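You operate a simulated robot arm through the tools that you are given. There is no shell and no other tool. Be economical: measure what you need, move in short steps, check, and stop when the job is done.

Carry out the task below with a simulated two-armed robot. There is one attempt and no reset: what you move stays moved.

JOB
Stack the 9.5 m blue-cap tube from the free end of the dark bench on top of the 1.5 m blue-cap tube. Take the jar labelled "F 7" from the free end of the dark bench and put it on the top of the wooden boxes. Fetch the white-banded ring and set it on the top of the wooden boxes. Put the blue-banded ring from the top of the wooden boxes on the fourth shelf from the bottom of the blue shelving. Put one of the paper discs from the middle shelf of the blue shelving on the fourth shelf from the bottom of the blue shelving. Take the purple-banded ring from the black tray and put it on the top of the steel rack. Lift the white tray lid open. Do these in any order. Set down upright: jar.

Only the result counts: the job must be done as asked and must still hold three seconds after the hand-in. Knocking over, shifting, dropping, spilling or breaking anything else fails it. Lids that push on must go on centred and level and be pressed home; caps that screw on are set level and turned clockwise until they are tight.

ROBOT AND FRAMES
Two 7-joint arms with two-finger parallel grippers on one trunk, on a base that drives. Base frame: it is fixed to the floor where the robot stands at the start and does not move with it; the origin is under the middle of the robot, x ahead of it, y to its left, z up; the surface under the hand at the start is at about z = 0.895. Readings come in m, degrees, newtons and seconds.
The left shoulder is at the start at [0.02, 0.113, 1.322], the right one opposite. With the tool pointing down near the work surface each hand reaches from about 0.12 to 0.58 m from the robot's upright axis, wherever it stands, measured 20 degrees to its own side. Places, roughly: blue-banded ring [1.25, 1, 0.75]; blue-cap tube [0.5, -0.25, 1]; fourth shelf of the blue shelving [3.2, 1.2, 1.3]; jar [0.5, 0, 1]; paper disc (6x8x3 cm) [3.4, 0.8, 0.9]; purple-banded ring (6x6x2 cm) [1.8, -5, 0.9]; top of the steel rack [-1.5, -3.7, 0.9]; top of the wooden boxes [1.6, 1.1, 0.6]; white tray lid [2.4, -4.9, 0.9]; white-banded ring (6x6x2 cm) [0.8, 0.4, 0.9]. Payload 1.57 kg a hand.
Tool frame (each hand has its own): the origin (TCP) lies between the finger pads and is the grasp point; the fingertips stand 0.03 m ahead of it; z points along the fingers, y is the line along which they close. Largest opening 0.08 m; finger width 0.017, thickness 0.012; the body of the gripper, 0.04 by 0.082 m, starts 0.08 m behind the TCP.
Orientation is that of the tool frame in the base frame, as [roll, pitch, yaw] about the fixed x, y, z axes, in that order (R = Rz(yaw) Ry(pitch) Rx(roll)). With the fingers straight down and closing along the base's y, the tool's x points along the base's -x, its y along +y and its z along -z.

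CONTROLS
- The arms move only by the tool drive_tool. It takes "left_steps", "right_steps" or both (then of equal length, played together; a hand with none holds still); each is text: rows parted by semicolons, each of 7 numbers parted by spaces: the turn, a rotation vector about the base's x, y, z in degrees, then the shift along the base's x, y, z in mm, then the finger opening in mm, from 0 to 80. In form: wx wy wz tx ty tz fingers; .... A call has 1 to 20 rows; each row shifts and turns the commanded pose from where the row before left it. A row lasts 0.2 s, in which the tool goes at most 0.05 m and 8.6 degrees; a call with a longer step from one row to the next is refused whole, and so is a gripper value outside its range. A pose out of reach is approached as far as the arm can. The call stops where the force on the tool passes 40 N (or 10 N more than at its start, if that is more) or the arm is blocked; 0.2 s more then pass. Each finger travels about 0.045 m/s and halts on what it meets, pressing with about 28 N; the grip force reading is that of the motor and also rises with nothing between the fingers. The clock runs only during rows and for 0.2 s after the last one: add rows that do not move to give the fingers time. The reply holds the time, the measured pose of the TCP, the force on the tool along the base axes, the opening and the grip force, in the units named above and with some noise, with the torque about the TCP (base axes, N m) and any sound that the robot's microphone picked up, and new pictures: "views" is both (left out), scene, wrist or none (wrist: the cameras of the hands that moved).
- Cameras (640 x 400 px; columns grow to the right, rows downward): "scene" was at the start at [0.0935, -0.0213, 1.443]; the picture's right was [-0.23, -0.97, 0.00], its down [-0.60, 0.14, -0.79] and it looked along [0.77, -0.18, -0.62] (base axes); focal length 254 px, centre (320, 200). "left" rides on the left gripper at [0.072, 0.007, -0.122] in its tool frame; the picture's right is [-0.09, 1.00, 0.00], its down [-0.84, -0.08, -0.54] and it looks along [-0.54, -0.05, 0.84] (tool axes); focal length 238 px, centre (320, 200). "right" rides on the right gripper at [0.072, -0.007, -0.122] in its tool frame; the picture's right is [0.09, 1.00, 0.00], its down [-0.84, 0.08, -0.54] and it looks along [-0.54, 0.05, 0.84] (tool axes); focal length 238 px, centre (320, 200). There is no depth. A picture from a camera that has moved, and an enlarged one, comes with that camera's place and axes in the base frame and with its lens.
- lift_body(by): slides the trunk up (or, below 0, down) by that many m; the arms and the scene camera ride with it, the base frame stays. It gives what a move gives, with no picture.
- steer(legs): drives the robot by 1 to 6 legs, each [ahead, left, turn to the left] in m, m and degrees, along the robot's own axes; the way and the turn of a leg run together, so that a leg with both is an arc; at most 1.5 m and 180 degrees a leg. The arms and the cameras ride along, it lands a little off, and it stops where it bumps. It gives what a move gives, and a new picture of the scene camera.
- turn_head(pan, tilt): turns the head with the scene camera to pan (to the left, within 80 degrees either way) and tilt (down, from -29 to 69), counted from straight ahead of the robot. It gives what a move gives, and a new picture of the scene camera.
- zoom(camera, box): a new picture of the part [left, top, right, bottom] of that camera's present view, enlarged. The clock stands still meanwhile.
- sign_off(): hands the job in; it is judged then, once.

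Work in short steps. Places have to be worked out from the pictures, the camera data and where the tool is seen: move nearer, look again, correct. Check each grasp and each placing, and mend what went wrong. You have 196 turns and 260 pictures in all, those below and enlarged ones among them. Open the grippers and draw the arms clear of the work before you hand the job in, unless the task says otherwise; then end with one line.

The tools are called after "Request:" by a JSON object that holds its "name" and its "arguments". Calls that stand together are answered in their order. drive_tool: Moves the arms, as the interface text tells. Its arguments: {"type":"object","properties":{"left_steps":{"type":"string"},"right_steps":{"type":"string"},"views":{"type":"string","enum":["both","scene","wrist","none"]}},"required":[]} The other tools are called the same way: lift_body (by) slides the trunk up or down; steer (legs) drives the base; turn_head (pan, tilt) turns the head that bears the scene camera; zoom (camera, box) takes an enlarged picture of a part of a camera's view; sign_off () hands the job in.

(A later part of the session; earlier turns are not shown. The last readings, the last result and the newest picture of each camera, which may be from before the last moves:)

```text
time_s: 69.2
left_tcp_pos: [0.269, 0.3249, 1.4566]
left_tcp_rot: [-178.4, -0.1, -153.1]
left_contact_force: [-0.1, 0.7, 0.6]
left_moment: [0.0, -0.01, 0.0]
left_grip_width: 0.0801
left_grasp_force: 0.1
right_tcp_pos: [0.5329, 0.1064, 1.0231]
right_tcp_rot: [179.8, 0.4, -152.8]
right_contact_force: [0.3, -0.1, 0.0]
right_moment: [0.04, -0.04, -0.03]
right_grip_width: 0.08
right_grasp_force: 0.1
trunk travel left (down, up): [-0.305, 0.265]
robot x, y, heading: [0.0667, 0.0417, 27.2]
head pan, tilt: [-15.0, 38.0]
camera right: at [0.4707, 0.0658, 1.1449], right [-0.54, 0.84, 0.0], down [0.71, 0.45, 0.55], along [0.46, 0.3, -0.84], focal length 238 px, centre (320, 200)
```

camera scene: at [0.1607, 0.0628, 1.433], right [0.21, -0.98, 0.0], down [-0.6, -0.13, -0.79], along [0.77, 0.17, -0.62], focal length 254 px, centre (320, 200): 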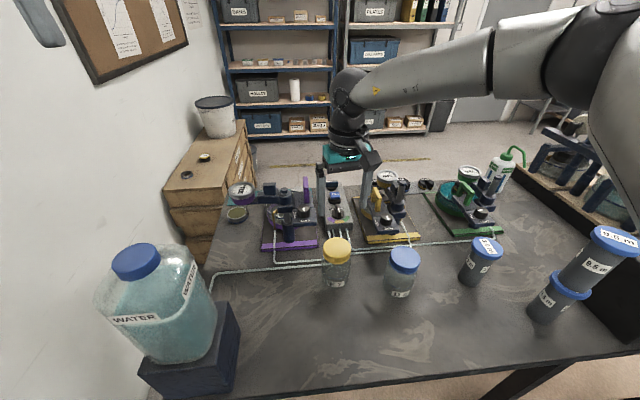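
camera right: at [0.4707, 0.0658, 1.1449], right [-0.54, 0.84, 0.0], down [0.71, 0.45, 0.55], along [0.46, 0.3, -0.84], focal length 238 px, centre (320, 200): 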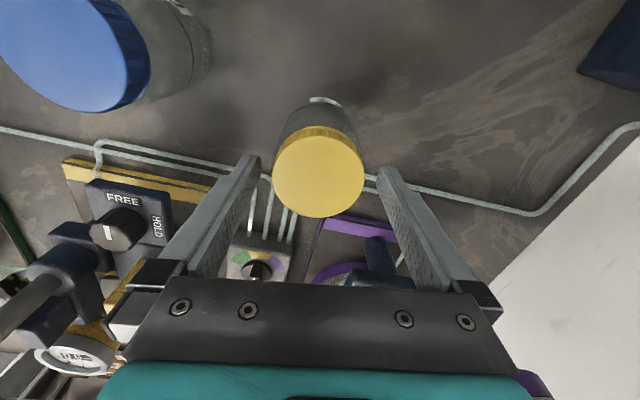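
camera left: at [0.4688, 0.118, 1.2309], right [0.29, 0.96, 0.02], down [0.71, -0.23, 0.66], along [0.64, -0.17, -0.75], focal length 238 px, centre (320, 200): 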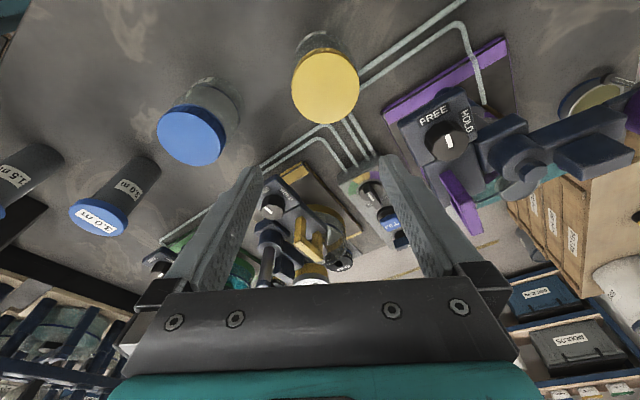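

Centred on the jar. I lower the trunk and hand to grip depth (z ≈0.968).

Request:
{"name": "lift_body", "arguments": {"by": -0.05}}

Request:
{"name": "drive_tool", "arguments": {"right_steps": "0 0 0 0 0 -4 80;0 0 0 0 0 0 80", "views": "wrist"}}

```text
time_s: 70.1
left_tcp_pos: [0.2695, 0.3247, 1.4071]
left_tcp_rot: [-178.5, -0.1, -153.1]
left_contact_force: [1.0, 0.1, -0.1]
left_moment: [0.03, -0.02, 0.01]
left_grip_width: 0.08
left_grasp_force: 0.1
right_tcp_pos: [0.5319, 0.1071, 0.9731]
right_tcp_rot: [179.7, 0.5, -152.8]
right_contact_force: [0.1, 0.2, -1.0]
right_moment: [-0.01, 0.02, -0.01]
right_grip_width: 0.0801
right_grasp_force: 0.0
trunk travel left (down, up): [-0.255, 0.315]
robot x, y, heading: [0.0675, 0.0402, 27.1]
head pan, tilt: [-15.0, 38.0]
```

```text
time_s: 70.7
left_tcp_pos: [0.2686, 0.325, 1.4059]
left_tcp_rot: [-178.6, -0.1, -153.1]
left_contact_force: [-0.4, 0.4, 0.1]
left_moment: [-0.01, 0.01, 0.0]
left_grip_width: 0.08
left_grasp_force: 0.0
right_tcp_pos: [0.5331, 0.1063, 0.9691]
right_tcp_rot: [179.7, 0.5, -152.8]
right_contact_force: [0.2, 0.8, -0.2]
right_moment: [-0.02, 0.02, 0.01]
right_grip_width: 0.08
right_grasp_force: 0.0
trunk travel left (down, up): [-0.255, 0.315]
robot x, y, heading: [0.0668, 0.0405, 27.1]
head pan, tilt: [-15.0, 38.0]
camera right: at [0.4708, 0.0663, 1.0907], right [-0.54, 0.84, 0.0], down [0.71, 0.45, 0.55], along [0.46, 0.3, -0.84], focal length 238 px, centre (320, 200)
```

right: 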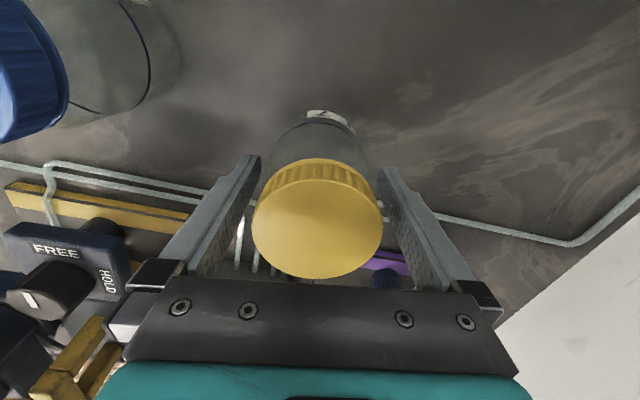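

Jar centred between the fingers. Close and lift.

Request:
{"name": "drive_tool", "arguments": {"right_steps": "0 0 0 0 0 0 50;0 0 0 0 0 0 50;0 0 0 0 0 0 45;0 0 0 0 0 0 45;0 0 0 0 0 15 45;0 0 0 0 0 30 45;0 0 0 0 0 40 45;0 0 0 0 0 0 45", "views": "wrist"}}

```text
time_s: 72.5
left_tcp_pos: [0.2706, 0.3252, 1.4067]
left_tcp_rot: [-178.6, -0.3, -153.1]
left_contact_force: [-0.2, -0.6, -0.6]
left_moment: [0.01, -0.02, -0.02]
left_grip_width: 0.0799
left_grasp_force: 0.0
right_tcp_pos: [0.5326, 0.107, 1.0534]
right_tcp_rot: [179.7, 0.4, -152.7]
right_contact_force: [0.5, 0.0, -1.8]
right_moment: [-0.01, -0.01, 0.02]
right_grip_width: 0.0651
right_grasp_force: 27.9
trunk travel left (down, up): [-0.255, 0.315]
robot x, y, heading: [0.0697, 0.0427, 27.5]
head pan, tilt: [-15.0, 38.0]
camera right: at [0.4702, 0.0665, 1.1752], right [-0.54, 0.84, 0.0], down [0.71, 0.45, 0.55], along [0.46, 0.3, -0.84], focal length 238 px, centre (320, 200)
```

right: 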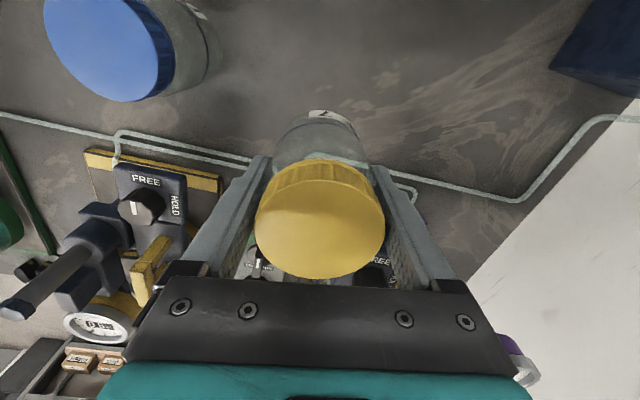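

Jar held (65 mm). I raise and retract it, then back off from the bench.

Request:
{"name": "drive_tool", "arguments": {"right_steps": "0 0 0 0 0 40 45;0 0 0 0 0 40 45;0 0 0 -10 -15 40 45;0 0 0 -20 -25 35 45;0 0 0 -25 -25 30 45;0 0 0 -20 -25 20 45;0 0 0 0 0 0 45", "views": "none"}}

Request:
{"name": "steer", "arguments": {"legs": [[-0.1, 0, 0], [0, 0, -27], [-0.25, 0, 0]]}}

Request:
{"name": "turn_head", "arguments": {"pan": -65, "tilt": 10}}

```text
time_s: 74.1
left_tcp_pos: [0.2706, 0.3252, 1.4058]
left_tcp_rot: [-178.4, -0.2, -153.1]
left_contact_force: [-0.5, 0.6, 0.4]
left_moment: [0.0, -0.03, 0.02]
left_grip_width: 0.0801
left_grasp_force: 0.0
right_tcp_pos: [0.4579, 0.0162, 1.2569]
right_tcp_rot: [179.7, 0.4, -152.8]
right_contact_force: [0.2, -0.1, -2.0]
right_moment: [0.02, 0.0, 0.02]
right_grip_width: 0.0653
right_grasp_force: 28.1
trunk travel left (down, up): [-0.255, 0.315]
robot x, y, heading: [0.066, 0.0364, 27.4]
head pan, tilt: [-15.0, 38.0]
```

```text
time_s: 78.0
left_tcp_pos: [0.0365, 0.1556, 1.4076]
left_tcp_rot: [-178.5, -0.1, -179.7]
left_contact_force: [0.5, 0.1, 0.3]
left_moment: [-0.02, -0.04, 0.04]
left_grip_width: 0.0801
left_grasp_force: 0.1
right_tcp_pos: [0.0665, -0.2054, 1.2574]
right_tcp_rot: [179.6, 0.5, -179.4]
right_contact_force: [0.2, -0.8, -0.1]
right_moment: [-0.02, 0.01, -0.03]
right_grip_width: 0.0651
right_grasp_force: 27.8
trunk travel left (down, up): [-0.255, 0.315]
robot x, y, heading: [-0.2651, -0.0095, 0.6]
head pan, tilt: [-15.0, 38.0]
camera scene: at [-0.1785, -0.0304, 1.3232], right [-0.25, -0.97, 0.0], down [-0.6, 0.15, -0.79], along [0.76, -0.19, -0.62], focal length 254 px, centre (320, 200)
```

scene: 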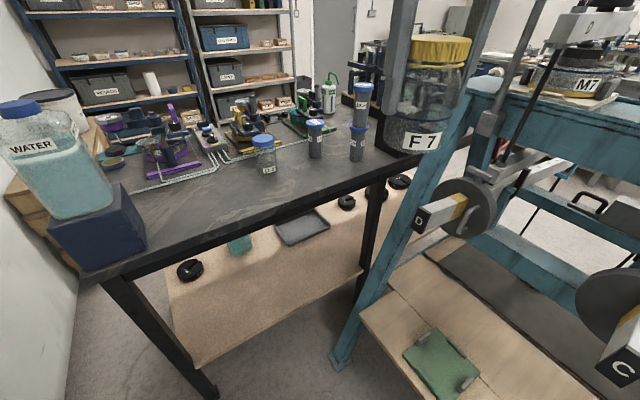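

```text
time_s: 79.2
left_tcp_pos: [0.0375, 0.1562, 1.4061]
left_tcp_rot: [-178.5, -0.2, -179.7]
left_contact_force: [0.2, 0.0, -0.1]
left_moment: [0.02, -0.02, -0.04]
left_grip_width: 0.0798
left_grasp_force: 0.0
right_tcp_pos: [0.0675, -0.2055, 1.2566]
right_tcp_rot: [179.7, 0.4, -179.3]
right_contact_force: [0.3, 0.4, -2.7]
right_moment: [-0.01, -0.03, 0.01]
right_grip_width: 0.065
right_grasp_force: 28.5
trunk travel left (down, up): [-0.255, 0.315]
robot x, y, heading: [-0.2656, -0.0064, 0.7]
head pan, tilt: [-65.0, 10.0]
camera scene: at [-0.2209, -0.0929, 1.3678], right [-0.9, -0.43, 0.0], down [-0.08, 0.16, -0.98], along [0.43, -0.89, -0.17], focal length 254 px, centre (320, 200)
```

scene: 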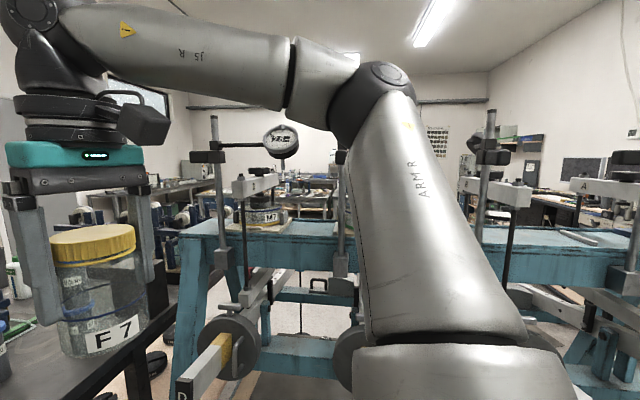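

The frame of loading machines runs along my right. I turn left in place to look behind.

Request:
{"name": "steer", "arguments": {"legs": [[0, 0, 120]]}}

Request:
{"name": "turn_head", "arguments": {"pan": 30, "tilt": 20}}

Request:
{"name": "turn_head", "arguments": {"pan": 78, "tilt": 20}}

```text
time_s: 84.7
left_tcp_pos: [-0.5709, 0.1707, 1.4063]
left_tcp_rot: [-178.5, -0.2, -58.6]
left_contact_force: [0.2, 0.0, -0.3]
left_moment: [-0.04, -0.04, 0.02]
left_grip_width: 0.08
left_grasp_force: 0.1
right_tcp_pos: [-0.2774, 0.3836, 1.2573]
right_tcp_rot: [179.8, 0.5, -58.2]
right_contact_force: [0.3, -0.9, -0.9]
right_moment: [-0.01, 0.02, 0.03]
right_grip_width: 0.0654
right_grasp_force: 28.3
trunk travel left (down, up): [-0.255, 0.315]
robot x, y, heading: [-0.2694, -0.0073, 121.9]
head pan, tilt: [-65.0, 10.0]
camera scene: at [-0.2259, 0.0772, 1.3678], right [0.84, -0.55, 0.0], down [-0.1, -0.15, -0.98], along [0.54, 0.82, -0.17], focal length 254 px, centre (320, 200)
```

scene: 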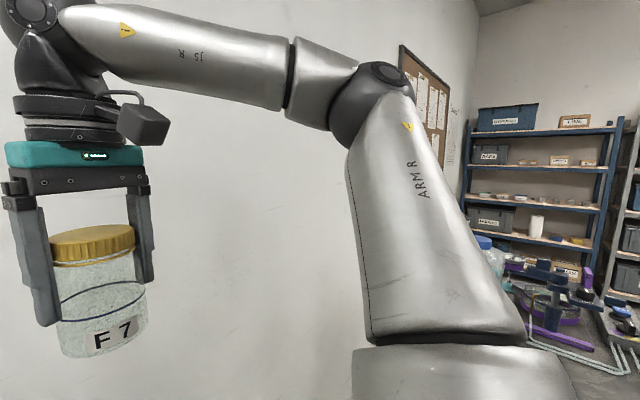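

```text
time_s: 86.4
left_tcp_pos: [-0.5711, 0.171, 1.4072]
left_tcp_rot: [-178.5, -0.1, -58.6]
left_contact_force: [0.6, 0.3, 0.0]
left_moment: [0.01, 0.02, 0.01]
left_grip_width: 0.0802
left_grasp_force: 0.0
right_tcp_pos: [-0.2764, 0.3845, 1.2569]
right_tcp_rot: [179.7, 0.4, -58.2]
right_contact_force: [0.3, 0.8, -1.2]
right_moment: [-0.02, 0.02, 0.04]
right_grip_width: 0.0652
right_grasp_force: 27.7
trunk travel left (down, up): [-0.255, 0.315]
robot x, y, heading: [-0.2693, -0.0097, 121.9]
head pan, tilt: [30.0, 20.0]
camera scene: at [-0.3588, 0.0434, 1.3515], right [0.47, 0.88, 0.0], down [0.3, -0.16, -0.94], along [-0.83, 0.44, -0.34], focal length 254 px, centre (320, 200)
```

scene: 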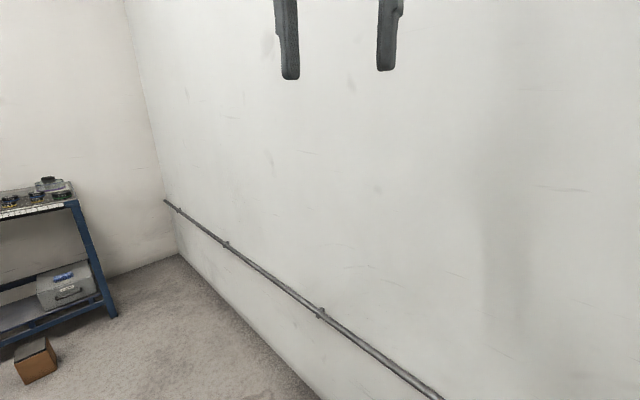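

```text
time_s: 87.5
left_tcp_pos: [-0.5707, 0.1722, 1.4065]
left_tcp_rot: [-178.5, 0.0, -58.6]
left_contact_force: [-0.2, -0.9, -1.1]
left_moment: [-0.01, 0.01, -0.01]
left_grip_width: 0.0798
left_grasp_force: 0.0
right_tcp_pos: [-0.2777, 0.3837, 1.2577]
right_tcp_rot: [179.7, 0.4, -58.2]
right_contact_force: [-0.7, 0.4, -1.0]
right_moment: [0.0, -0.01, 0.03]
right_grip_width: 0.0651
right_grasp_force: 27.3
trunk travel left (down, up): [-0.255, 0.315]
robot x, y, heading: [-0.2715, -0.0062, 122.0]
head pan, tilt: [78.0, 20.0]
camera scene: at [-0.3643, -0.0321, 1.3515], right [-0.34, 0.94, 0.0], down [0.32, 0.12, -0.94], along [-0.88, -0.32, -0.34], focal length 254 px, centre (320, 200)
```

scene: 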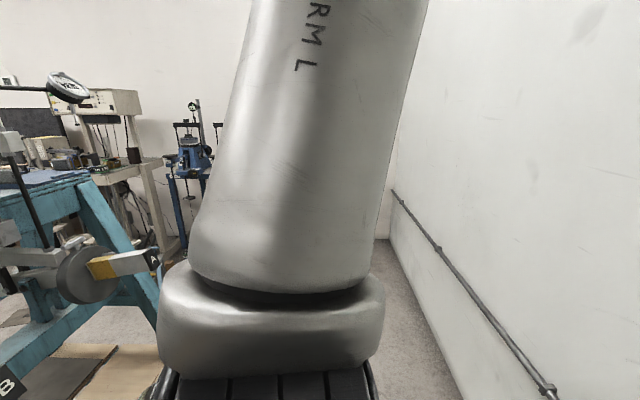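

An open aisle runs back along the wall. I turn further to face it.

Request:
{"name": "steer", "arguments": {"legs": [[0, 0, 70]]}}

Request:
{"name": "turn_head", "arguments": {"pan": 20, "tilt": 20}}

```text
time_s: 91.0
left_tcp_pos: [-0.5394, -0.2309, 1.4064]
left_tcp_rot: [-178.5, -0.1, 12.1]
left_contact_force: [-0.8, 0.0, -0.3]
left_moment: [-0.01, -0.03, 0.04]
left_grip_width: 0.0796
left_grasp_force: 0.0
right_tcp_pos: [-0.6436, 0.1159, 1.2574]
right_tcp_rot: [179.7, 0.3, 12.5]
right_contact_force: [-0.3, -0.5, -1.3]
right_moment: [-0.01, -0.02, 0.01]
right_grip_width: 0.0652
right_grasp_force: 27.8
trunk travel left (down, up): [-0.255, 0.315]
robot x, y, heading: [-0.2712, -0.0098, -167.7]
head pan, tilt: [78.0, 20.0]
camera scene: at [-0.2806, -0.1045, 1.3515], right [-1.0, -0.01, 0.0], down [0.0, 0.34, -0.94], along [0.01, -0.94, -0.34], focal length 254 px, centre (320, 200)
```

scene: 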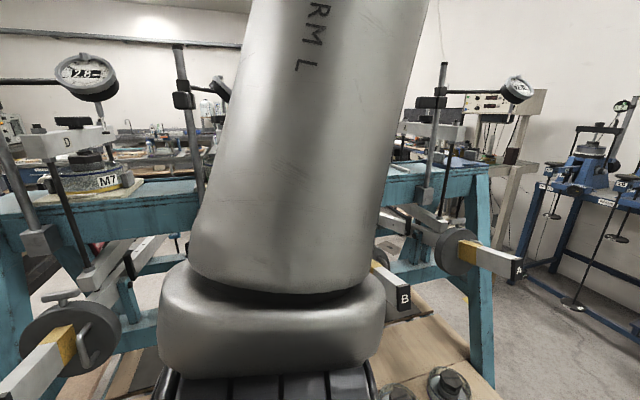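

```text
time_s: 92.3
left_tcp_pos: [-0.5397, -0.2297, 1.4064]
left_tcp_rot: [-178.5, 0.0, 12.1]
left_contact_force: [-0.1, 0.2, -1.2]
left_moment: [0.05, -0.02, 0.02]
left_grip_width: 0.0799
left_grasp_force: 0.1
right_tcp_pos: [-0.6435, 0.1172, 1.2566]
right_tcp_rot: [179.8, 0.4, 12.4]
right_contact_force: [-0.2, -1.1, -1.5]
right_moment: [-0.01, 0.02, 0.04]
right_grip_width: 0.0652
right_grasp_force: 28.0
trunk travel left (down, up): [-0.255, 0.315]
robot x, y, heading: [-0.2727, -0.0073, -167.7]
head pan, tilt: [20.0, 20.0]
camera scene: at [-0.3598, -0.0613, 1.3515], right [-0.54, 0.84, 0.0], down [0.29, 0.18, -0.94], along [-0.79, -0.5, -0.34], focal length 254 px, centre (320, 200)
```

scene: 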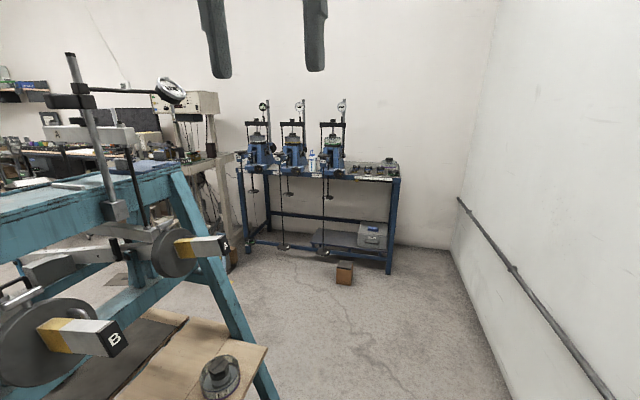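

The aisle between wall and teal frame is about 1.1 m wide. I drive 1.05 m along it past the frame's end, then look.

Request:
{"name": "steer", "arguments": {"legs": [[1.05, 0, 4]]}}

Request:
{"name": "turn_head", "arguments": {"pan": 78, "tilt": 15}}

```text
time_s: 97.7
left_tcp_pos: [-1.5316, -0.5216, 1.4059]
left_tcp_rot: [-178.6, 0.0, 16.9]
left_contact_force: [-0.8, 0.0, 0.5]
left_moment: [0.01, 0.01, -0.03]
left_grip_width: 0.0802
left_grasp_force: 0.0
right_tcp_pos: [-1.6623, -0.1832, 1.2572]
right_tcp_rot: [179.7, 0.4, 17.2]
right_contact_force: [-0.6, 0.5, -1.4]
right_moment: [-0.02, -0.01, 0.01]
right_grip_width: 0.065
right_grasp_force: 27.9
trunk travel left (down, up): [-0.255, 0.315]
robot x, y, heading: [-1.2816, -0.2705, -162.9]
head pan, tilt: [20.0, 20.0]
camera scene: at [-1.3666, -0.3365, 1.3515], right [-0.61, 0.8, 0.0], down [0.27, 0.21, -0.94], along [-0.75, -0.57, -0.34], focal length 254 px, centre (320, 200)
```

scene: 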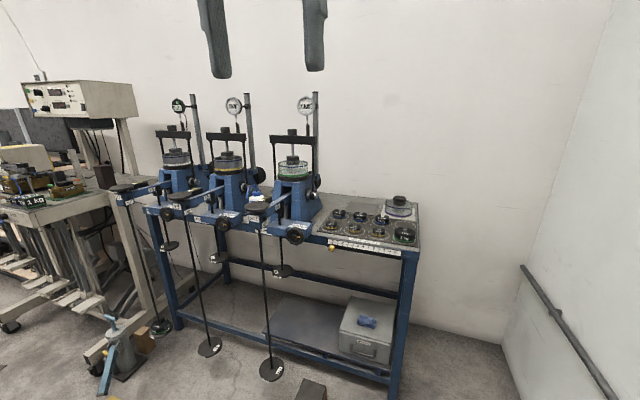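

```text
time_s: 98.9
left_tcp_pos: [-1.5307, -0.5218, 1.4069]
left_tcp_rot: [-178.5, 0.0, 17.0]
left_contact_force: [0.3, 0.5, -0.3]
left_moment: [-0.02, 0.0, -0.03]
left_grip_width: 0.08
left_grasp_force: 0.1
right_tcp_pos: [-1.6631, -0.183, 1.2574]
right_tcp_rot: [179.7, 0.4, 17.2]
right_contact_force: [0.1, 0.5, -1.9]
right_moment: [-0.03, -0.03, -0.01]
right_grip_width: 0.0653
right_grasp_force: 28.6
trunk travel left (down, up): [-0.255, 0.315]
robot x, y, heading: [-1.2832, -0.2779, -162.7]
head pan, tilt: [78.0, 15.0]
camera scene: at [-1.2838, -0.3731, 1.3597], right [-1.0, -0.09, 0.0], down [-0.02, 0.26, -0.97], along [0.09, -0.96, -0.26], focal length 254 px, centre (320, 200)
```

scene: 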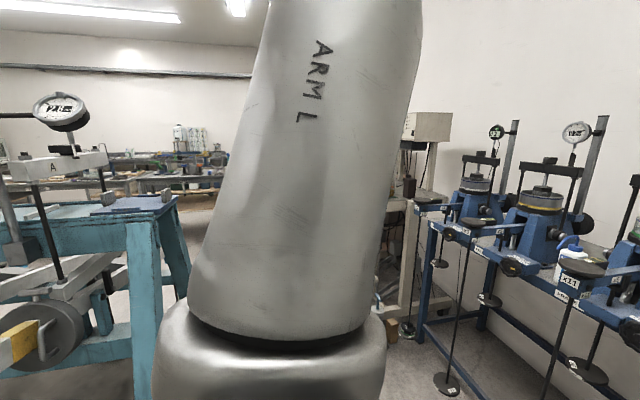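

I turn left 90° to face the passage past the frame's end.

Request:
{"name": "steer", "arguments": {"legs": [[0, 0, 90]]}}

Request:
{"name": "turn_head", "arguments": {"pan": 0, "tilt": 20}}

Request:
{"name": "turn_head", "arguments": {"pan": 45, "tilt": 15}}

```text
time_s: 103.2
left_tcp_pos: [-1.035, -0.5239, 1.4074]
left_tcp_rot: [-178.5, -0.1, 107.3]
left_contact_force: [-0.4, -0.1, 0.6]
left_moment: [0.02, 0.02, -0.03]
left_grip_width: 0.08
left_grasp_force: 0.1
right_tcp_pos: [-1.3717, -0.6574, 1.2572]
right_tcp_rot: [179.7, 0.4, 107.6]
right_contact_force: [-0.2, 0.0, -2.4]
right_moment: [0.0, 0.02, 0.02]
right_grip_width: 0.0652
right_grasp_force: 27.7
trunk travel left (down, up): [-0.255, 0.315]
robot x, y, heading: [-1.2836, -0.2756, -72.1]
head pan, tilt: [78.0, 15.0]
camera scene: at [-1.1865, -0.2776, 1.3597], right [0.1, -1.0, 0.0], down [-0.26, -0.03, -0.97], along [0.96, 0.1, -0.26], focal length 254 px, centre (320, 200)
```

scene: 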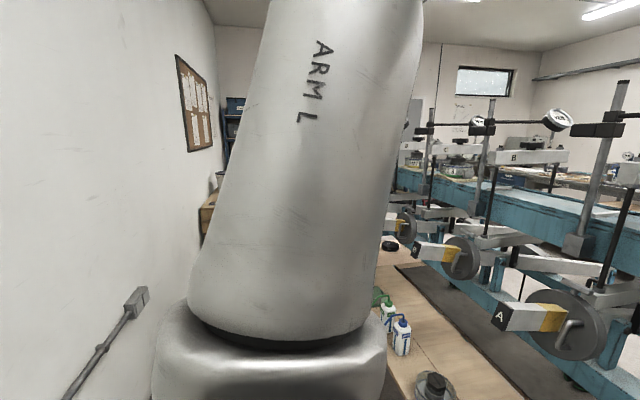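

```text
time_s: 104.7
left_tcp_pos: [-1.0354, -0.5239, 1.4065]
left_tcp_rot: [-178.6, 0.0, 107.3]
left_contact_force: [-0.1, -0.9, 0.7]
left_moment: [0.01, 0.0, -0.02]
left_grip_width: 0.0801
left_grasp_force: 0.1
right_tcp_pos: [-1.3719, -0.6585, 1.2572]
right_tcp_rot: [179.7, 0.4, 107.6]
right_contact_force: [0.1, 0.2, -1.1]
right_moment: [0.02, 0.02, 0.02]
right_grip_width: 0.0653
right_grasp_force: 28.0
trunk travel left (down, up): [-0.255, 0.315]
robot x, y, heading: [-1.2858, -0.2771, -72.4]
head pan, tilt: [0.0, 20.0]
camera scene: at [-1.2513, -0.3755, 1.3515], right [-0.95, -0.3, 0.0], down [-0.1, 0.33, -0.94], along [0.29, -0.9, -0.34], focal length 254 px, centre (320, 200)
```

scene: 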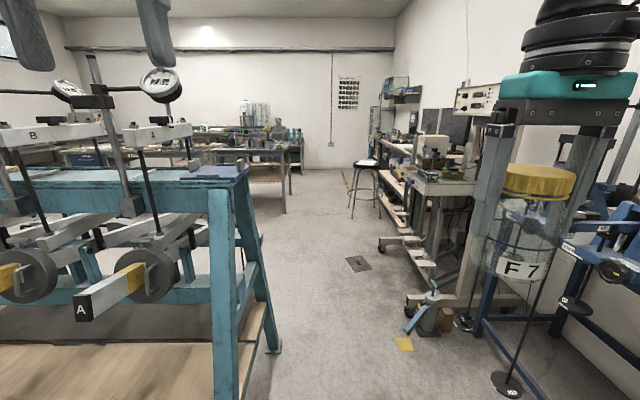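

```text
time_s: 105.8
left_tcp_pos: [-1.0354, -0.5235, 1.4077]
left_tcp_rot: [-178.5, -0.2, 107.3]
left_contact_force: [0.2, 0.1, 0.3]
left_moment: [-0.01, 0.0, 0.0]
left_grip_width: 0.0798
left_grasp_force: 0.2
right_tcp_pos: [-1.3726, -0.658, 1.2571]
right_tcp_rot: [179.6, 0.4, 107.7]
right_contact_force: [-0.8, 0.4, -2.5]
right_moment: [0.01, -0.02, -0.01]
right_grip_width: 0.0654
right_grasp_force: 27.5
trunk travel left (down, up): [-0.255, 0.315]
robot x, y, heading: [-1.2805, -0.2748, -72.4]
head pan, tilt: [45.0, 15.0]
camera scene: at [-1.1966, -0.3298, 1.3597], right [-0.46, -0.89, 0.0], down [-0.23, 0.12, -0.97], along [0.86, -0.44, -0.26], focal length 254 px, centre (320, 200)
```

scene: 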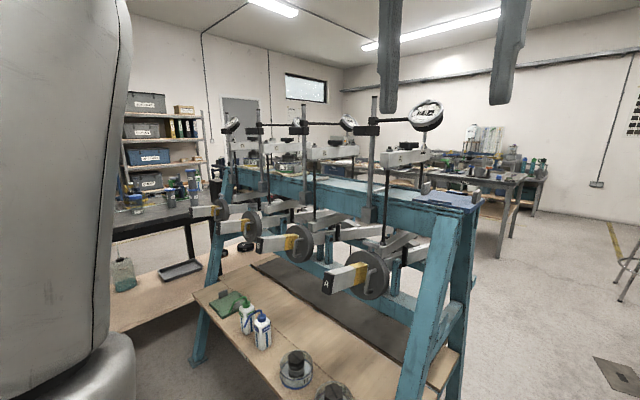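

The passage ahead is clear. I drive 1.5 m along it, keeping mid-way between frame and cart.

Request:
{"name": "steer", "arguments": {"legs": [[1.5, -0.07, 0]]}}

Request:
{"name": "turn_head", "arguments": {"pan": 70, "tilt": 15}}

```text
refused: leg 1 is longer than a leg can be; nothing moved
```

```text
time_s: 106.7
left_tcp_pos: [-1.036, -0.5229, 1.407]
left_tcp_rot: [-178.5, -0.2, 107.3]
left_contact_force: [0.6, 0.3, -0.4]
left_moment: [-0.03, -0.02, 0.04]
left_grip_width: 0.08
left_grasp_force: 0.3
right_tcp_pos: [-1.3722, -0.6577, 1.2571]
right_tcp_rot: [179.7, 0.4, 107.6]
right_contact_force: [-0.2, 0.5, -1.5]
right_moment: [0.04, -0.02, 0.0]
right_grip_width: 0.065
right_grasp_force: 28.0
trunk travel left (down, up): [-0.255, 0.315]
robot x, y, heading: [-1.2837, -0.2759, -72.6]
head pan, tilt: [70.0, 15.0]
camera scene: at [-1.1862, -0.2907, 1.3597], right [-0.04, -1.0, 0.0], down [-0.26, 0.01, -0.97], along [0.97, -0.04, -0.26], focal length 254 px, centre (320, 200)
```

scene: 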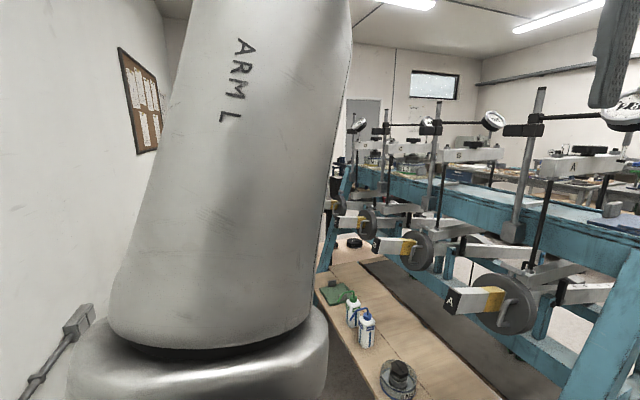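

The dial on machine A sits near [-0.75, -0.84, 1.40], so I swing wider to the right before passing the frame's end.

Request:
{"name": "steer", "arguments": {"legs": [[0.543, -0.19, 0], [0.6, 0.07, 0], [0.585, 0.03, 0]]}}

Request:
{"name": "turn_head", "arguments": {"pan": 20, "tilt": 18}}

```text
time_s: 115.8
left_tcp_pos: [-0.6208, -2.1878, 1.4059]
left_tcp_rot: [-178.5, -0.1, 106.6]
left_contact_force: [0.0, -0.4, -0.1]
left_moment: [0.0, 0.0, 0.01]
left_grip_width: 0.0801
left_grasp_force: 0.1
right_tcp_pos: [-0.9587, -2.3191, 1.2567]
right_tcp_rot: [179.7, 0.4, 107.0]
right_contact_force: [-0.3, -0.7, -1.4]
right_moment: [0.02, 0.05, 0.01]
right_grip_width: 0.0654
right_grasp_force: 27.7
trunk travel left (down, up): [-0.255, 0.315]
robot x, y, heading: [-0.8663, -1.9391, -73.2]
head pan, tilt: [70.0, 15.0]
camera scene: at [-0.7692, -1.9541, 1.3597], right [-0.05, -1.0, 0.0], down [-0.26, 0.01, -0.97], along [0.96, -0.05, -0.26], focal length 254 px, centre (320, 200)
```

scene: 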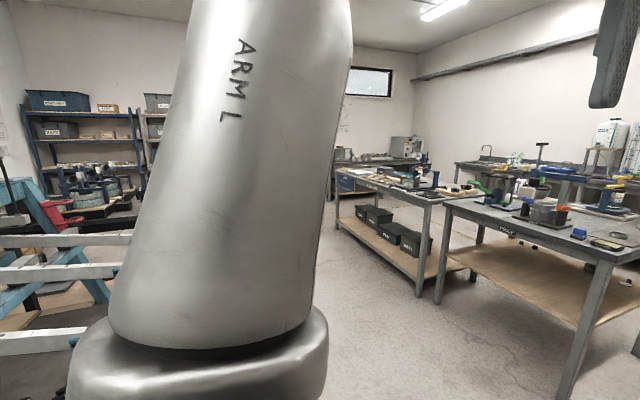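

```text
time_s: 117.0
left_tcp_pos: [-0.6207, -2.1871, 1.4057]
left_tcp_rot: [-178.5, -0.2, 106.8]
left_contact_force: [0.0, 0.5, 0.1]
left_moment: [-0.02, -0.01, 0.0]
left_grip_width: 0.0798
left_grasp_force: 0.1
right_tcp_pos: [-0.9593, -2.3187, 1.2575]
right_tcp_rot: [179.7, 0.4, 107.0]
right_contact_force: [0.7, -0.4, -1.0]
right_moment: [0.0, -0.01, 0.01]
right_grip_width: 0.0652
right_grasp_force: 28.1
trunk travel left (down, up): [-0.255, 0.315]
robot x, y, heading: [-0.864, -1.9398, -73.2]
head pan, tilt: [20.0, 18.0]
camera scene: at [-0.8064, -2.0232, 1.3548], right [-0.8, -0.6, 0.0], down [-0.19, 0.25, -0.95], along [0.57, -0.76, -0.31], focal length 254 px, centre (320, 200)
```

scene: 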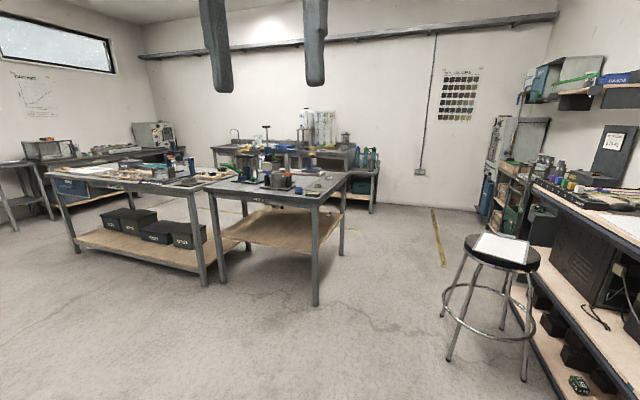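

Wide open floor. I turn left to face along the aisle toward the shelving and look.

Request:
{"name": "steer", "arguments": {"legs": [[0, -0.1, 85]]}}

Request:
{"name": "turn_head", "arguments": {"pan": 10, "tilt": 18}}

```text
time_s: 121.0
left_tcp_pos: [-0.6409, -1.7936, 1.4069]
left_tcp_rot: [-178.5, -0.1, -168.1]
left_contact_force: [0.2, -0.3, -0.9]
left_moment: [0.02, 0.04, 0.01]
left_grip_width: 0.08
left_grasp_force: 0.1
right_tcp_pos: [-0.5397, -2.1419, 1.2568]
right_tcp_rot: [179.7, 0.3, -167.8]
right_contact_force: [-0.5, -0.7, -2.8]
right_moment: [0.01, 0.01, 0.02]
right_grip_width: 0.0654
right_grasp_force: 28.3
trunk travel left (down, up): [-0.255, 0.315]
robot x, y, heading: [-0.9116, -2.0119, 12.7]
head pan, tilt: [20.0, 18.0]
camera scene: at [-0.8225, -1.9652, 1.3548], right [0.53, -0.85, 0.0], down [-0.26, -0.17, -0.95], along [0.8, 0.51, -0.31], focal length 254 px, centre (320, 200)
```

scene: 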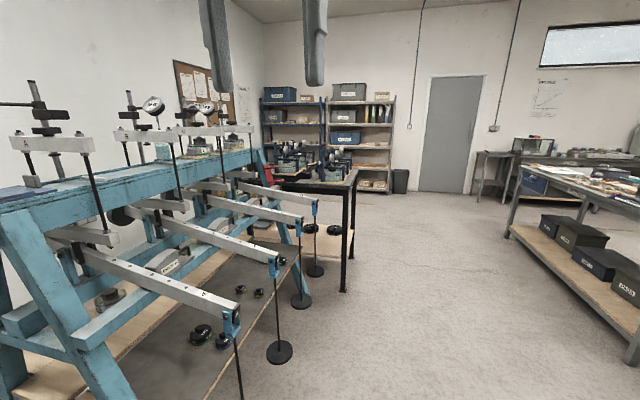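

```text
time_s: 121.8
left_tcp_pos: [-0.641, -1.7936, 1.4065]
left_tcp_rot: [-178.5, -0.1, -168.2]
left_contact_force: [-0.2, 0.1, 0.4]
left_moment: [-0.02, -0.02, -0.01]
left_grip_width: 0.0801
left_grasp_force: 0.1
right_tcp_pos: [-0.5388, -2.142, 1.2578]
right_tcp_rot: [179.7, 0.2, -167.8]
right_contact_force: [0.4, -0.1, -1.2]
right_moment: [0.02, 0.01, -0.01]
right_grip_width: 0.0654
right_grasp_force: 27.5
trunk travel left (down, up): [-0.255, 0.315]
robot x, y, heading: [-0.9095, -2.0163, 12.5]
head pan, tilt: [10.0, 18.0]
camera scene: at [-0.8151, -1.9797, 1.3548], right [0.38, -0.93, 0.0], down [-0.29, -0.12, -0.95], along [0.88, 0.36, -0.31], focal length 254 px, centre (320, 200)
```

scene: 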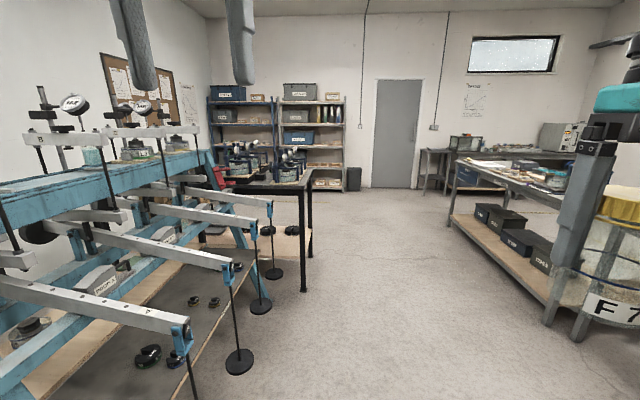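

Clear aisle. I drive two legs: past the levers and round the dark bench's far end.

Request:
{"name": "steer", "arguments": {"legs": [[1.45, -0.16, 0], [1.42, 0.19, 0]]}}

Request:
{"name": "turn_head", "arguments": {"pan": 60, "tilt": 18}}

```text
time_s: 135.4
left_tcp_pos: [2.0956, -1.1728, 1.4073]
left_tcp_rot: [-178.5, -0.1, -167.9]
left_contact_force: [1.1, 0.1, -0.2]
left_moment: [-0.04, 0.01, -0.02]
left_grip_width: 0.0799
left_grasp_force: 0.0
right_tcp_pos: [2.1979, -1.5212, 1.258]
right_tcp_rot: [179.7, 0.4, -167.5]
right_contact_force: [0.5, 0.3, -1.2]
right_moment: [-0.01, 0.01, 0.02]
right_grip_width: 0.0652
right_grasp_force: 28.2
trunk travel left (down, up): [-0.255, 0.315]
robot x, y, heading: [1.8297, -1.3963, 12.6]
head pan, tilt: [10.0, 18.0]
camera scene: at [1.9226, -1.3601, 1.3548], right [0.38, -0.92, 0.0], down [-0.29, -0.12, -0.95], along [0.88, 0.36, -0.31], focal length 254 px, centre (320, 200)
```

scene: 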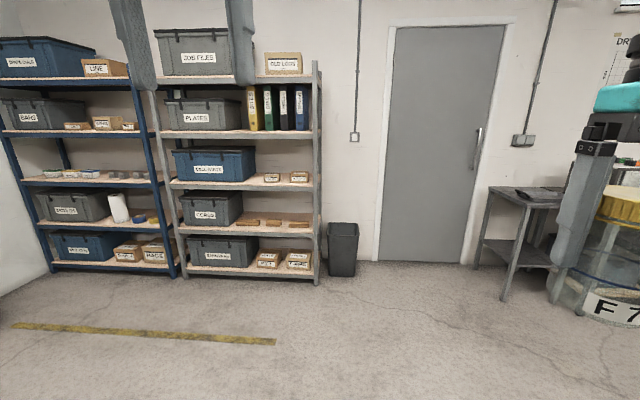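

```text
time_s: 136.6
left_tcp_pos: [2.0962, -1.1727, 1.4069]
left_tcp_rot: [-178.5, -0.1, -167.9]
left_contact_force: [0.1, 0.3, -0.4]
left_moment: [-0.03, 0.02, -0.01]
left_grip_width: 0.0799
left_grasp_force: 0.1
right_tcp_pos: [2.1994, -1.5204, 1.2566]
right_tcp_rot: [179.8, 0.4, -167.6]
right_contact_force: [-0.4, -0.5, -1.0]
right_moment: [-0.02, -0.01, 0.01]
right_grip_width: 0.0652
right_grasp_force: 27.9
trunk travel left (down, up): [-0.255, 0.315]
robot x, y, heading: [1.8245, -1.3957, 12.5]
head pan, tilt: [60.0, 18.0]
camera scene: at [1.8644, -1.3068, 1.3548], right [0.95, -0.3, 0.0], down [-0.09, -0.29, -0.95], along [0.29, 0.91, -0.31], focal length 254 px, centre (320, 200)
```

scene: 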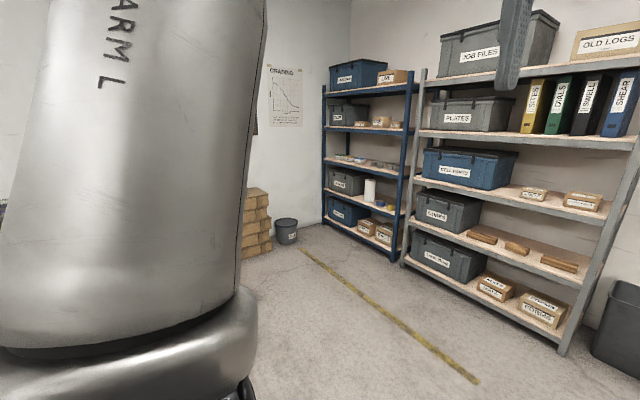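

Shelving ahead, boxes at the left end of the corridor. I turn left to face the boxes.

Request:
{"name": "steer", "arguments": {"legs": [[0.1, 0, 0], [0, 0, 95]]}}

Request:
{"name": "turn_head", "arguments": {"pan": 0, "tilt": 25}}

Request:
{"name": "turn_head", "arguments": {"pan": 40, "tilt": 25}}

```text
time_s: 141.8
left_tcp_pos: [1.6741, -1.1312, 1.4063]
left_tcp_rot: [-178.5, -0.1, -72.0]
left_contact_force: [0.2, 0.5, -0.2]
left_moment: [0.0, 0.02, -0.01]
left_grip_width: 0.0802
left_grasp_force: 0.0
right_tcp_pos: [2.0102, -0.9925, 1.2573]
right_tcp_rot: [179.7, 0.5, -71.7]
right_contact_force: [-0.3, -0.3, -1.8]
right_moment: [0.0, 0.02, 0.0]
right_grip_width: 0.0652
right_grasp_force: 28.1
trunk travel left (down, up): [-0.255, 0.315]
robot x, y, heading: [1.9238, -1.3741, 108.5]
head pan, tilt: [60.0, 18.0]
camera scene: at [1.8297, -1.3479, 1.3548], right [0.2, 0.98, 0.0], down [0.3, -0.06, -0.95], along [-0.93, 0.19, -0.31], focal length 254 px, centre (320, 200)
```

scene: 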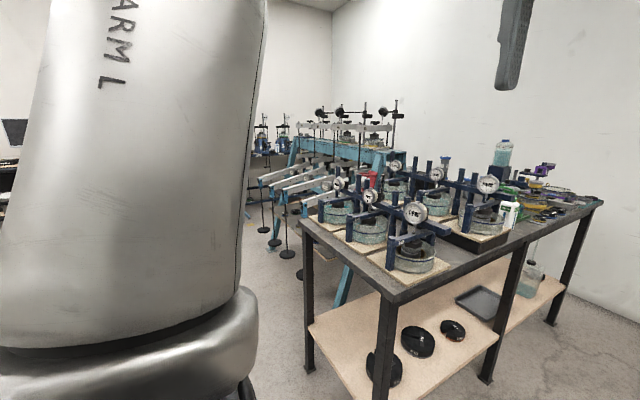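

```text
time_s: 143.1
left_tcp_pos: [1.6746, -1.1316, 1.4065]
left_tcp_rot: [-178.6, -0.1, -72.0]
left_contact_force: [-1.1, 0.4, -0.6]
left_moment: [-0.01, 0.0, -0.03]
left_grip_width: 0.08
left_grasp_force: 0.0
right_tcp_pos: [2.0104, -0.9915, 1.2574]
right_tcp_rot: [179.7, 0.4, -71.7]
right_contact_force: [0.0, 0.1, -1.5]
right_moment: [-0.02, 0.03, -0.01]
right_grip_width: 0.065
right_grasp_force: 28.2
trunk travel left (down, up): [-0.255, 0.315]
robot x, y, heading: [1.9256, -1.3769, 108.7]
head pan, tilt: [0.0, 25.0]
camera scene: at [1.892, -1.2793, 1.3434], right [0.95, 0.32, 0.0], down [0.13, -0.4, -0.91], along [-0.29, 0.86, -0.42], focal length 254 px, centre (320, 200)
```

scene: 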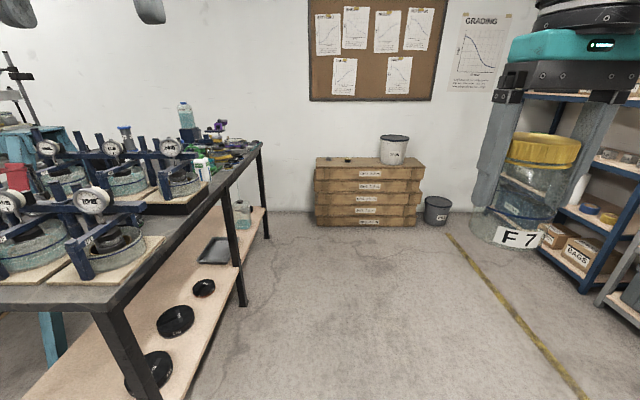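

```text
time_s: 144.2
left_tcp_pos: [1.6736, -1.1308, 1.4068]
left_tcp_rot: [-178.5, 0.0, -72.0]
left_contact_force: [0.0, -0.3, -0.4]
left_moment: [0.01, -0.04, -0.06]
left_grip_width: 0.08
left_grasp_force: 0.1
right_tcp_pos: [2.0107, -0.991, 1.2564]
right_tcp_rot: [179.6, 0.4, -71.7]
right_contact_force: [-0.8, 0.6, -1.9]
right_moment: [-0.01, -0.01, -0.01]
right_grip_width: 0.0651
right_grasp_force: 28.7
trunk travel left (down, up): [-0.255, 0.315]
robot x, y, heading: [1.9263, -1.3773, 108.4]
head pan, tilt: [40.0, 25.0]
camera scene: at [1.8427, -1.3183, 1.3434], right [0.53, 0.85, 0.0], down [0.36, -0.22, -0.91], along [-0.77, 0.48, -0.42], focal length 254 px, centre (320, 200)
```

scene: 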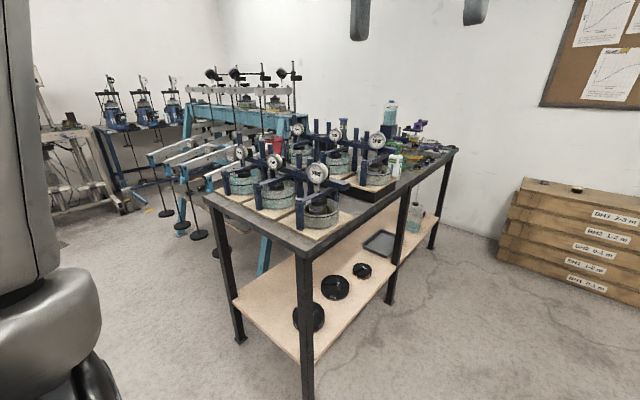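

The boxes' front face runs from about [1.13, 0.86] to [2.13, 1.19], top ≈0.53–0.6. I drive up to ~0.5 m before it.

Request:
{"name": "steer", "arguments": {"legs": [[0.9, -0.13, 0], [0.75, -0.1, 0]]}}

Request:
{"name": "turn_head", "arguments": {"pan": 0, "tilt": 40}}

```text
time_s: 152.7
left_tcp_pos: [1.3506, 0.5151, 1.4057]
left_tcp_rot: [-178.4, -0.1, -71.0]
left_contact_force: [-0.6, -1.2, 0.5]
left_moment: [-0.01, 0.03, -0.01]
left_grip_width: 0.0799
left_grasp_force: 0.1
right_tcp_pos: [1.6845, 0.6607, 1.258]
right_tcp_rot: [179.6, 0.4, -70.6]
right_contact_force: [-0.4, 1.1, -1.6]
right_moment: [-0.04, -0.01, 0.01]
right_grip_width: 0.0653
right_grasp_force: 27.9
trunk travel left (down, up): [-0.255, 0.315]
robot x, y, heading: [1.6053, 0.2756, 109.5]
head pan, tilt: [40.0, 25.0]
camera scene: at [1.5224, 0.3306, 1.3434], right [0.51, 0.86, 0.0], down [0.36, -0.22, -0.91], along [-0.78, 0.46, -0.42], focal length 254 px, centre (320, 200)
```

scene: 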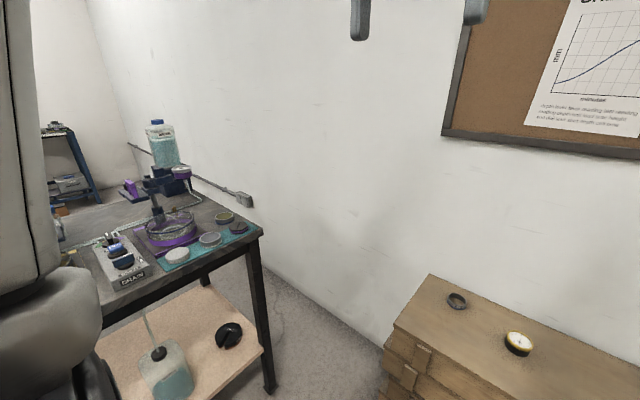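

```text
time_s: 153.8
left_tcp_pos: [1.3515, 0.5141, 1.4068]
left_tcp_rot: [-178.4, -0.1, -71.0]
left_contact_force: [0.8, -0.9, 0.3]
left_moment: [0.0, -0.01, 0.01]
left_grip_width: 0.0799
left_grasp_force: 0.0
right_tcp_pos: [1.6846, 0.6583, 1.2567]
right_tcp_rot: [179.6, 0.3, -70.6]
right_contact_force: [-0.3, 0.0, -1.6]
right_moment: [0.03, 0.0, 0.02]
right_grip_width: 0.0652
right_grasp_force: 28.3
trunk travel left (down, up): [-0.255, 0.315]
robot x, y, heading: [1.6058, 0.2757, 109.5]
head pan, tilt: [0.0, 40.0]
camera scene: at [1.5734, 0.3634, 1.3201], right [0.94, 0.33, 0.0], down [0.21, -0.61, -0.77], along [-0.26, 0.72, -0.64], focal length 254 px, centre (320, 200)
```

scene: 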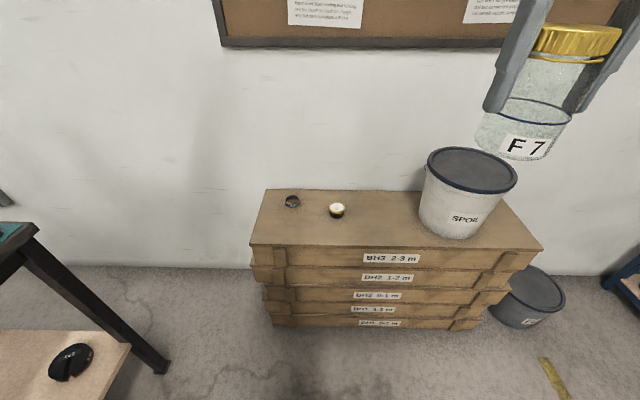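

I zoom on the rings on the boxes and the round items on the bench's teal mat.

Request:
{"name": "zoom", "arguments": {"camera": "scene", "box": [260, 180, 380, 255]}}

Request:
{"name": "turn_head", "arguments": {"pan": 55, "tilt": 30}}

Request:
{"name": "zoom", "arguments": {"camera": "scene", "box": [280, 170, 440, 270]}}

```text
5.33 times, centred on (320, 218) of scene
camera zoom: at [1.5734, 0.3634, 1.3201], right [0.94, 0.33, 0.0], down [0.21, -0.61, -0.77], along [-0.26, 0.72, -0.64], focal length 1354 px, centre (320, 107)
```

zoom: 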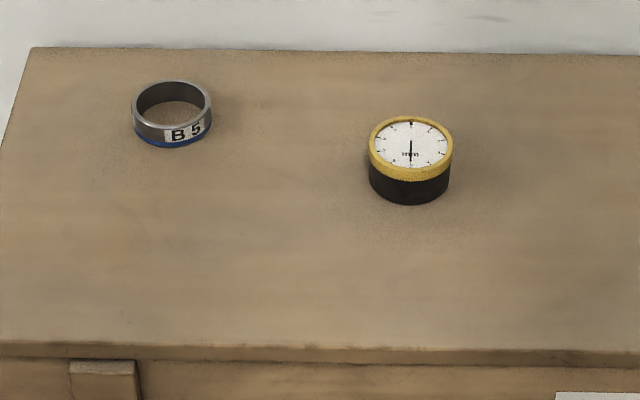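

```text
time_s: 155.1
left_tcp_pos: [1.3504, 0.5142, 1.4067]
left_tcp_rot: [-178.5, -0.2, -71.0]
left_contact_force: [1.3, 0.5, -0.4]
left_moment: [0.01, 0.01, 0.0]
left_grip_width: 0.0801
left_grasp_force: 0.3
right_tcp_pos: [1.6827, 0.6595, 1.2565]
right_tcp_rot: [179.7, 0.4, -70.6]
right_contact_force: [-0.5, 0.2, -0.7]
right_moment: [-0.01, -0.05, 0.04]
right_grip_width: 0.0652
right_grasp_force: 27.7
trunk travel left (down, up): [-0.255, 0.315]
robot x, y, heading: [1.6033, 0.2754, 109.5]
head pan, tilt: [55.0, 30.0]
camera scene: at [1.5147, 0.3077, 1.3355], right [0.27, 0.96, 0.0], down [0.48, -0.13, -0.87], along [-0.83, 0.23, -0.5], focal length 254 px, centre (320, 200)
```

scene: 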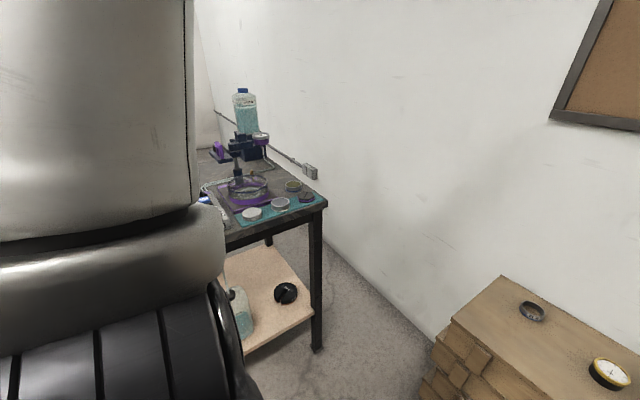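

```text
4.00 times, centred on (360, 220) of scene
camera zoom: at [1.5147, 0.3077, 1.3355], right [0.27, 0.96, 0.0], down [0.48, -0.13, -0.87], along [-0.83, 0.23, -0.5], focal length 1015 px, centre (160, 120)
```

zoom: 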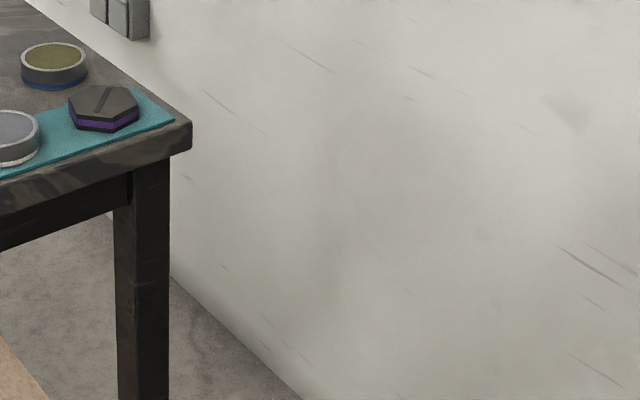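

B 5 is the blue-banded ring on the boxes; on the bench's teal mat a grey ring shows a white band. Box top z ≈0.60. I advance 0.33 m and lower the trunk to set the jar at about [1.58, 1.12].

Request:
{"name": "steer", "arguments": {"legs": [[0.33, 0, -1.5]]}}

Request:
{"name": "lift_body", "arguments": {"by": -0.24}}

Request:
{"name": "turn_head", "arguments": {"pan": -8, "tilt": 40}}

```text
time_s: 157.2
left_tcp_pos: [1.2496, 0.8346, 1.4072]
left_tcp_rot: [-178.5, -0.1, -72.3]
left_contact_force: [0.2, 0.3, -0.7]
left_moment: [0.02, -0.01, 0.04]
left_grip_width: 0.08
left_grasp_force: 0.0
right_tcp_pos: [1.5867, 0.971, 1.2566]
right_tcp_rot: [179.7, 0.4, -72.0]
right_contact_force: [-0.4, 0.1, -2.0]
right_moment: [-0.02, -0.01, -0.01]
right_grip_width: 0.0652
right_grasp_force: 27.4
trunk travel left (down, up): [-0.255, 0.315]
robot x, y, heading: [1.4989, 0.5897, 108.1]
head pan, tilt: [55.0, 30.0]
camera scene: at [1.4087, 0.6239, 1.3354], right [0.29, 0.96, 0.0], down [0.48, -0.15, -0.87], along [-0.83, 0.25, -0.5], focal length 254 px, centre (320, 200)
```

scene: 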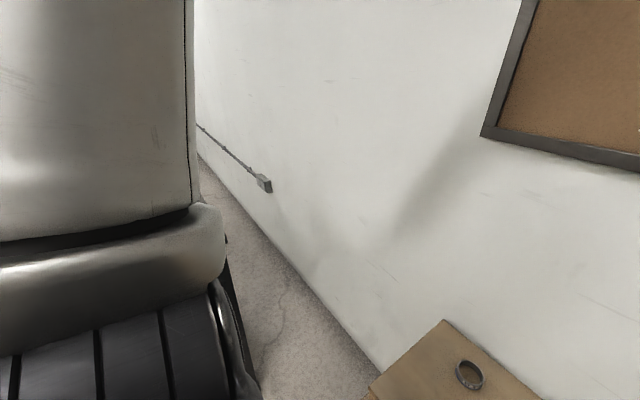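

```text
time_s: 159.7
left_tcp_pos: [1.2498, 0.8341, 1.1672]
left_tcp_rot: [-178.6, 0.0, -72.3]
left_contact_force: [-0.1, 0.7, 0.3]
left_moment: [0.0, 0.0, 0.02]
left_grip_width: 0.0799
left_grasp_force: 0.2
right_tcp_pos: [1.5861, 0.9717, 1.0183]
right_tcp_rot: [179.7, 0.5, -72.0]
right_contact_force: [-1.2, -0.3, -1.9]
right_moment: [0.0, -0.03, 0.0]
right_grip_width: 0.0652
right_grasp_force: 27.6
trunk travel left (down, up): [-0.015, 0.555]
robot x, y, heading: [1.4993, 0.5848, 107.8]
head pan, tilt: [55.0, 30.0]
```

```text
time_s: 161.1
left_tcp_pos: [1.25, 0.8344, 1.1673]
left_tcp_rot: [-178.5, 0.0, -72.4]
left_contact_force: [0.6, 0.6, 0.2]
left_moment: [0.0, -0.02, 0.03]
left_grip_width: 0.0802
left_grasp_force: 0.1
right_tcp_pos: [1.5858, 0.9704, 1.0165]
right_tcp_rot: [179.8, 0.3, -71.9]
right_contact_force: [-0.4, -0.3, -2.1]
right_moment: [-0.02, -0.01, -0.03]
right_grip_width: 0.0652
right_grasp_force: 28.0
trunk travel left (down, up): [-0.015, 0.555]
robot x, y, heading: [1.4999, 0.5907, 108.1]
head pan, tilt: [-8.0, 40.0]
camera scene: at [1.4805, 0.6806, 1.0801], right [0.98, 0.18, 0.0], down [0.11, -0.63, -0.77], along [-0.14, 0.75, -0.64], focal length 254 px, centre (320, 200)
```

scene: 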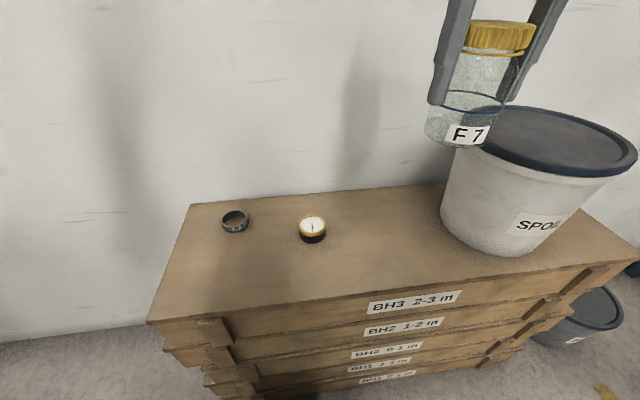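

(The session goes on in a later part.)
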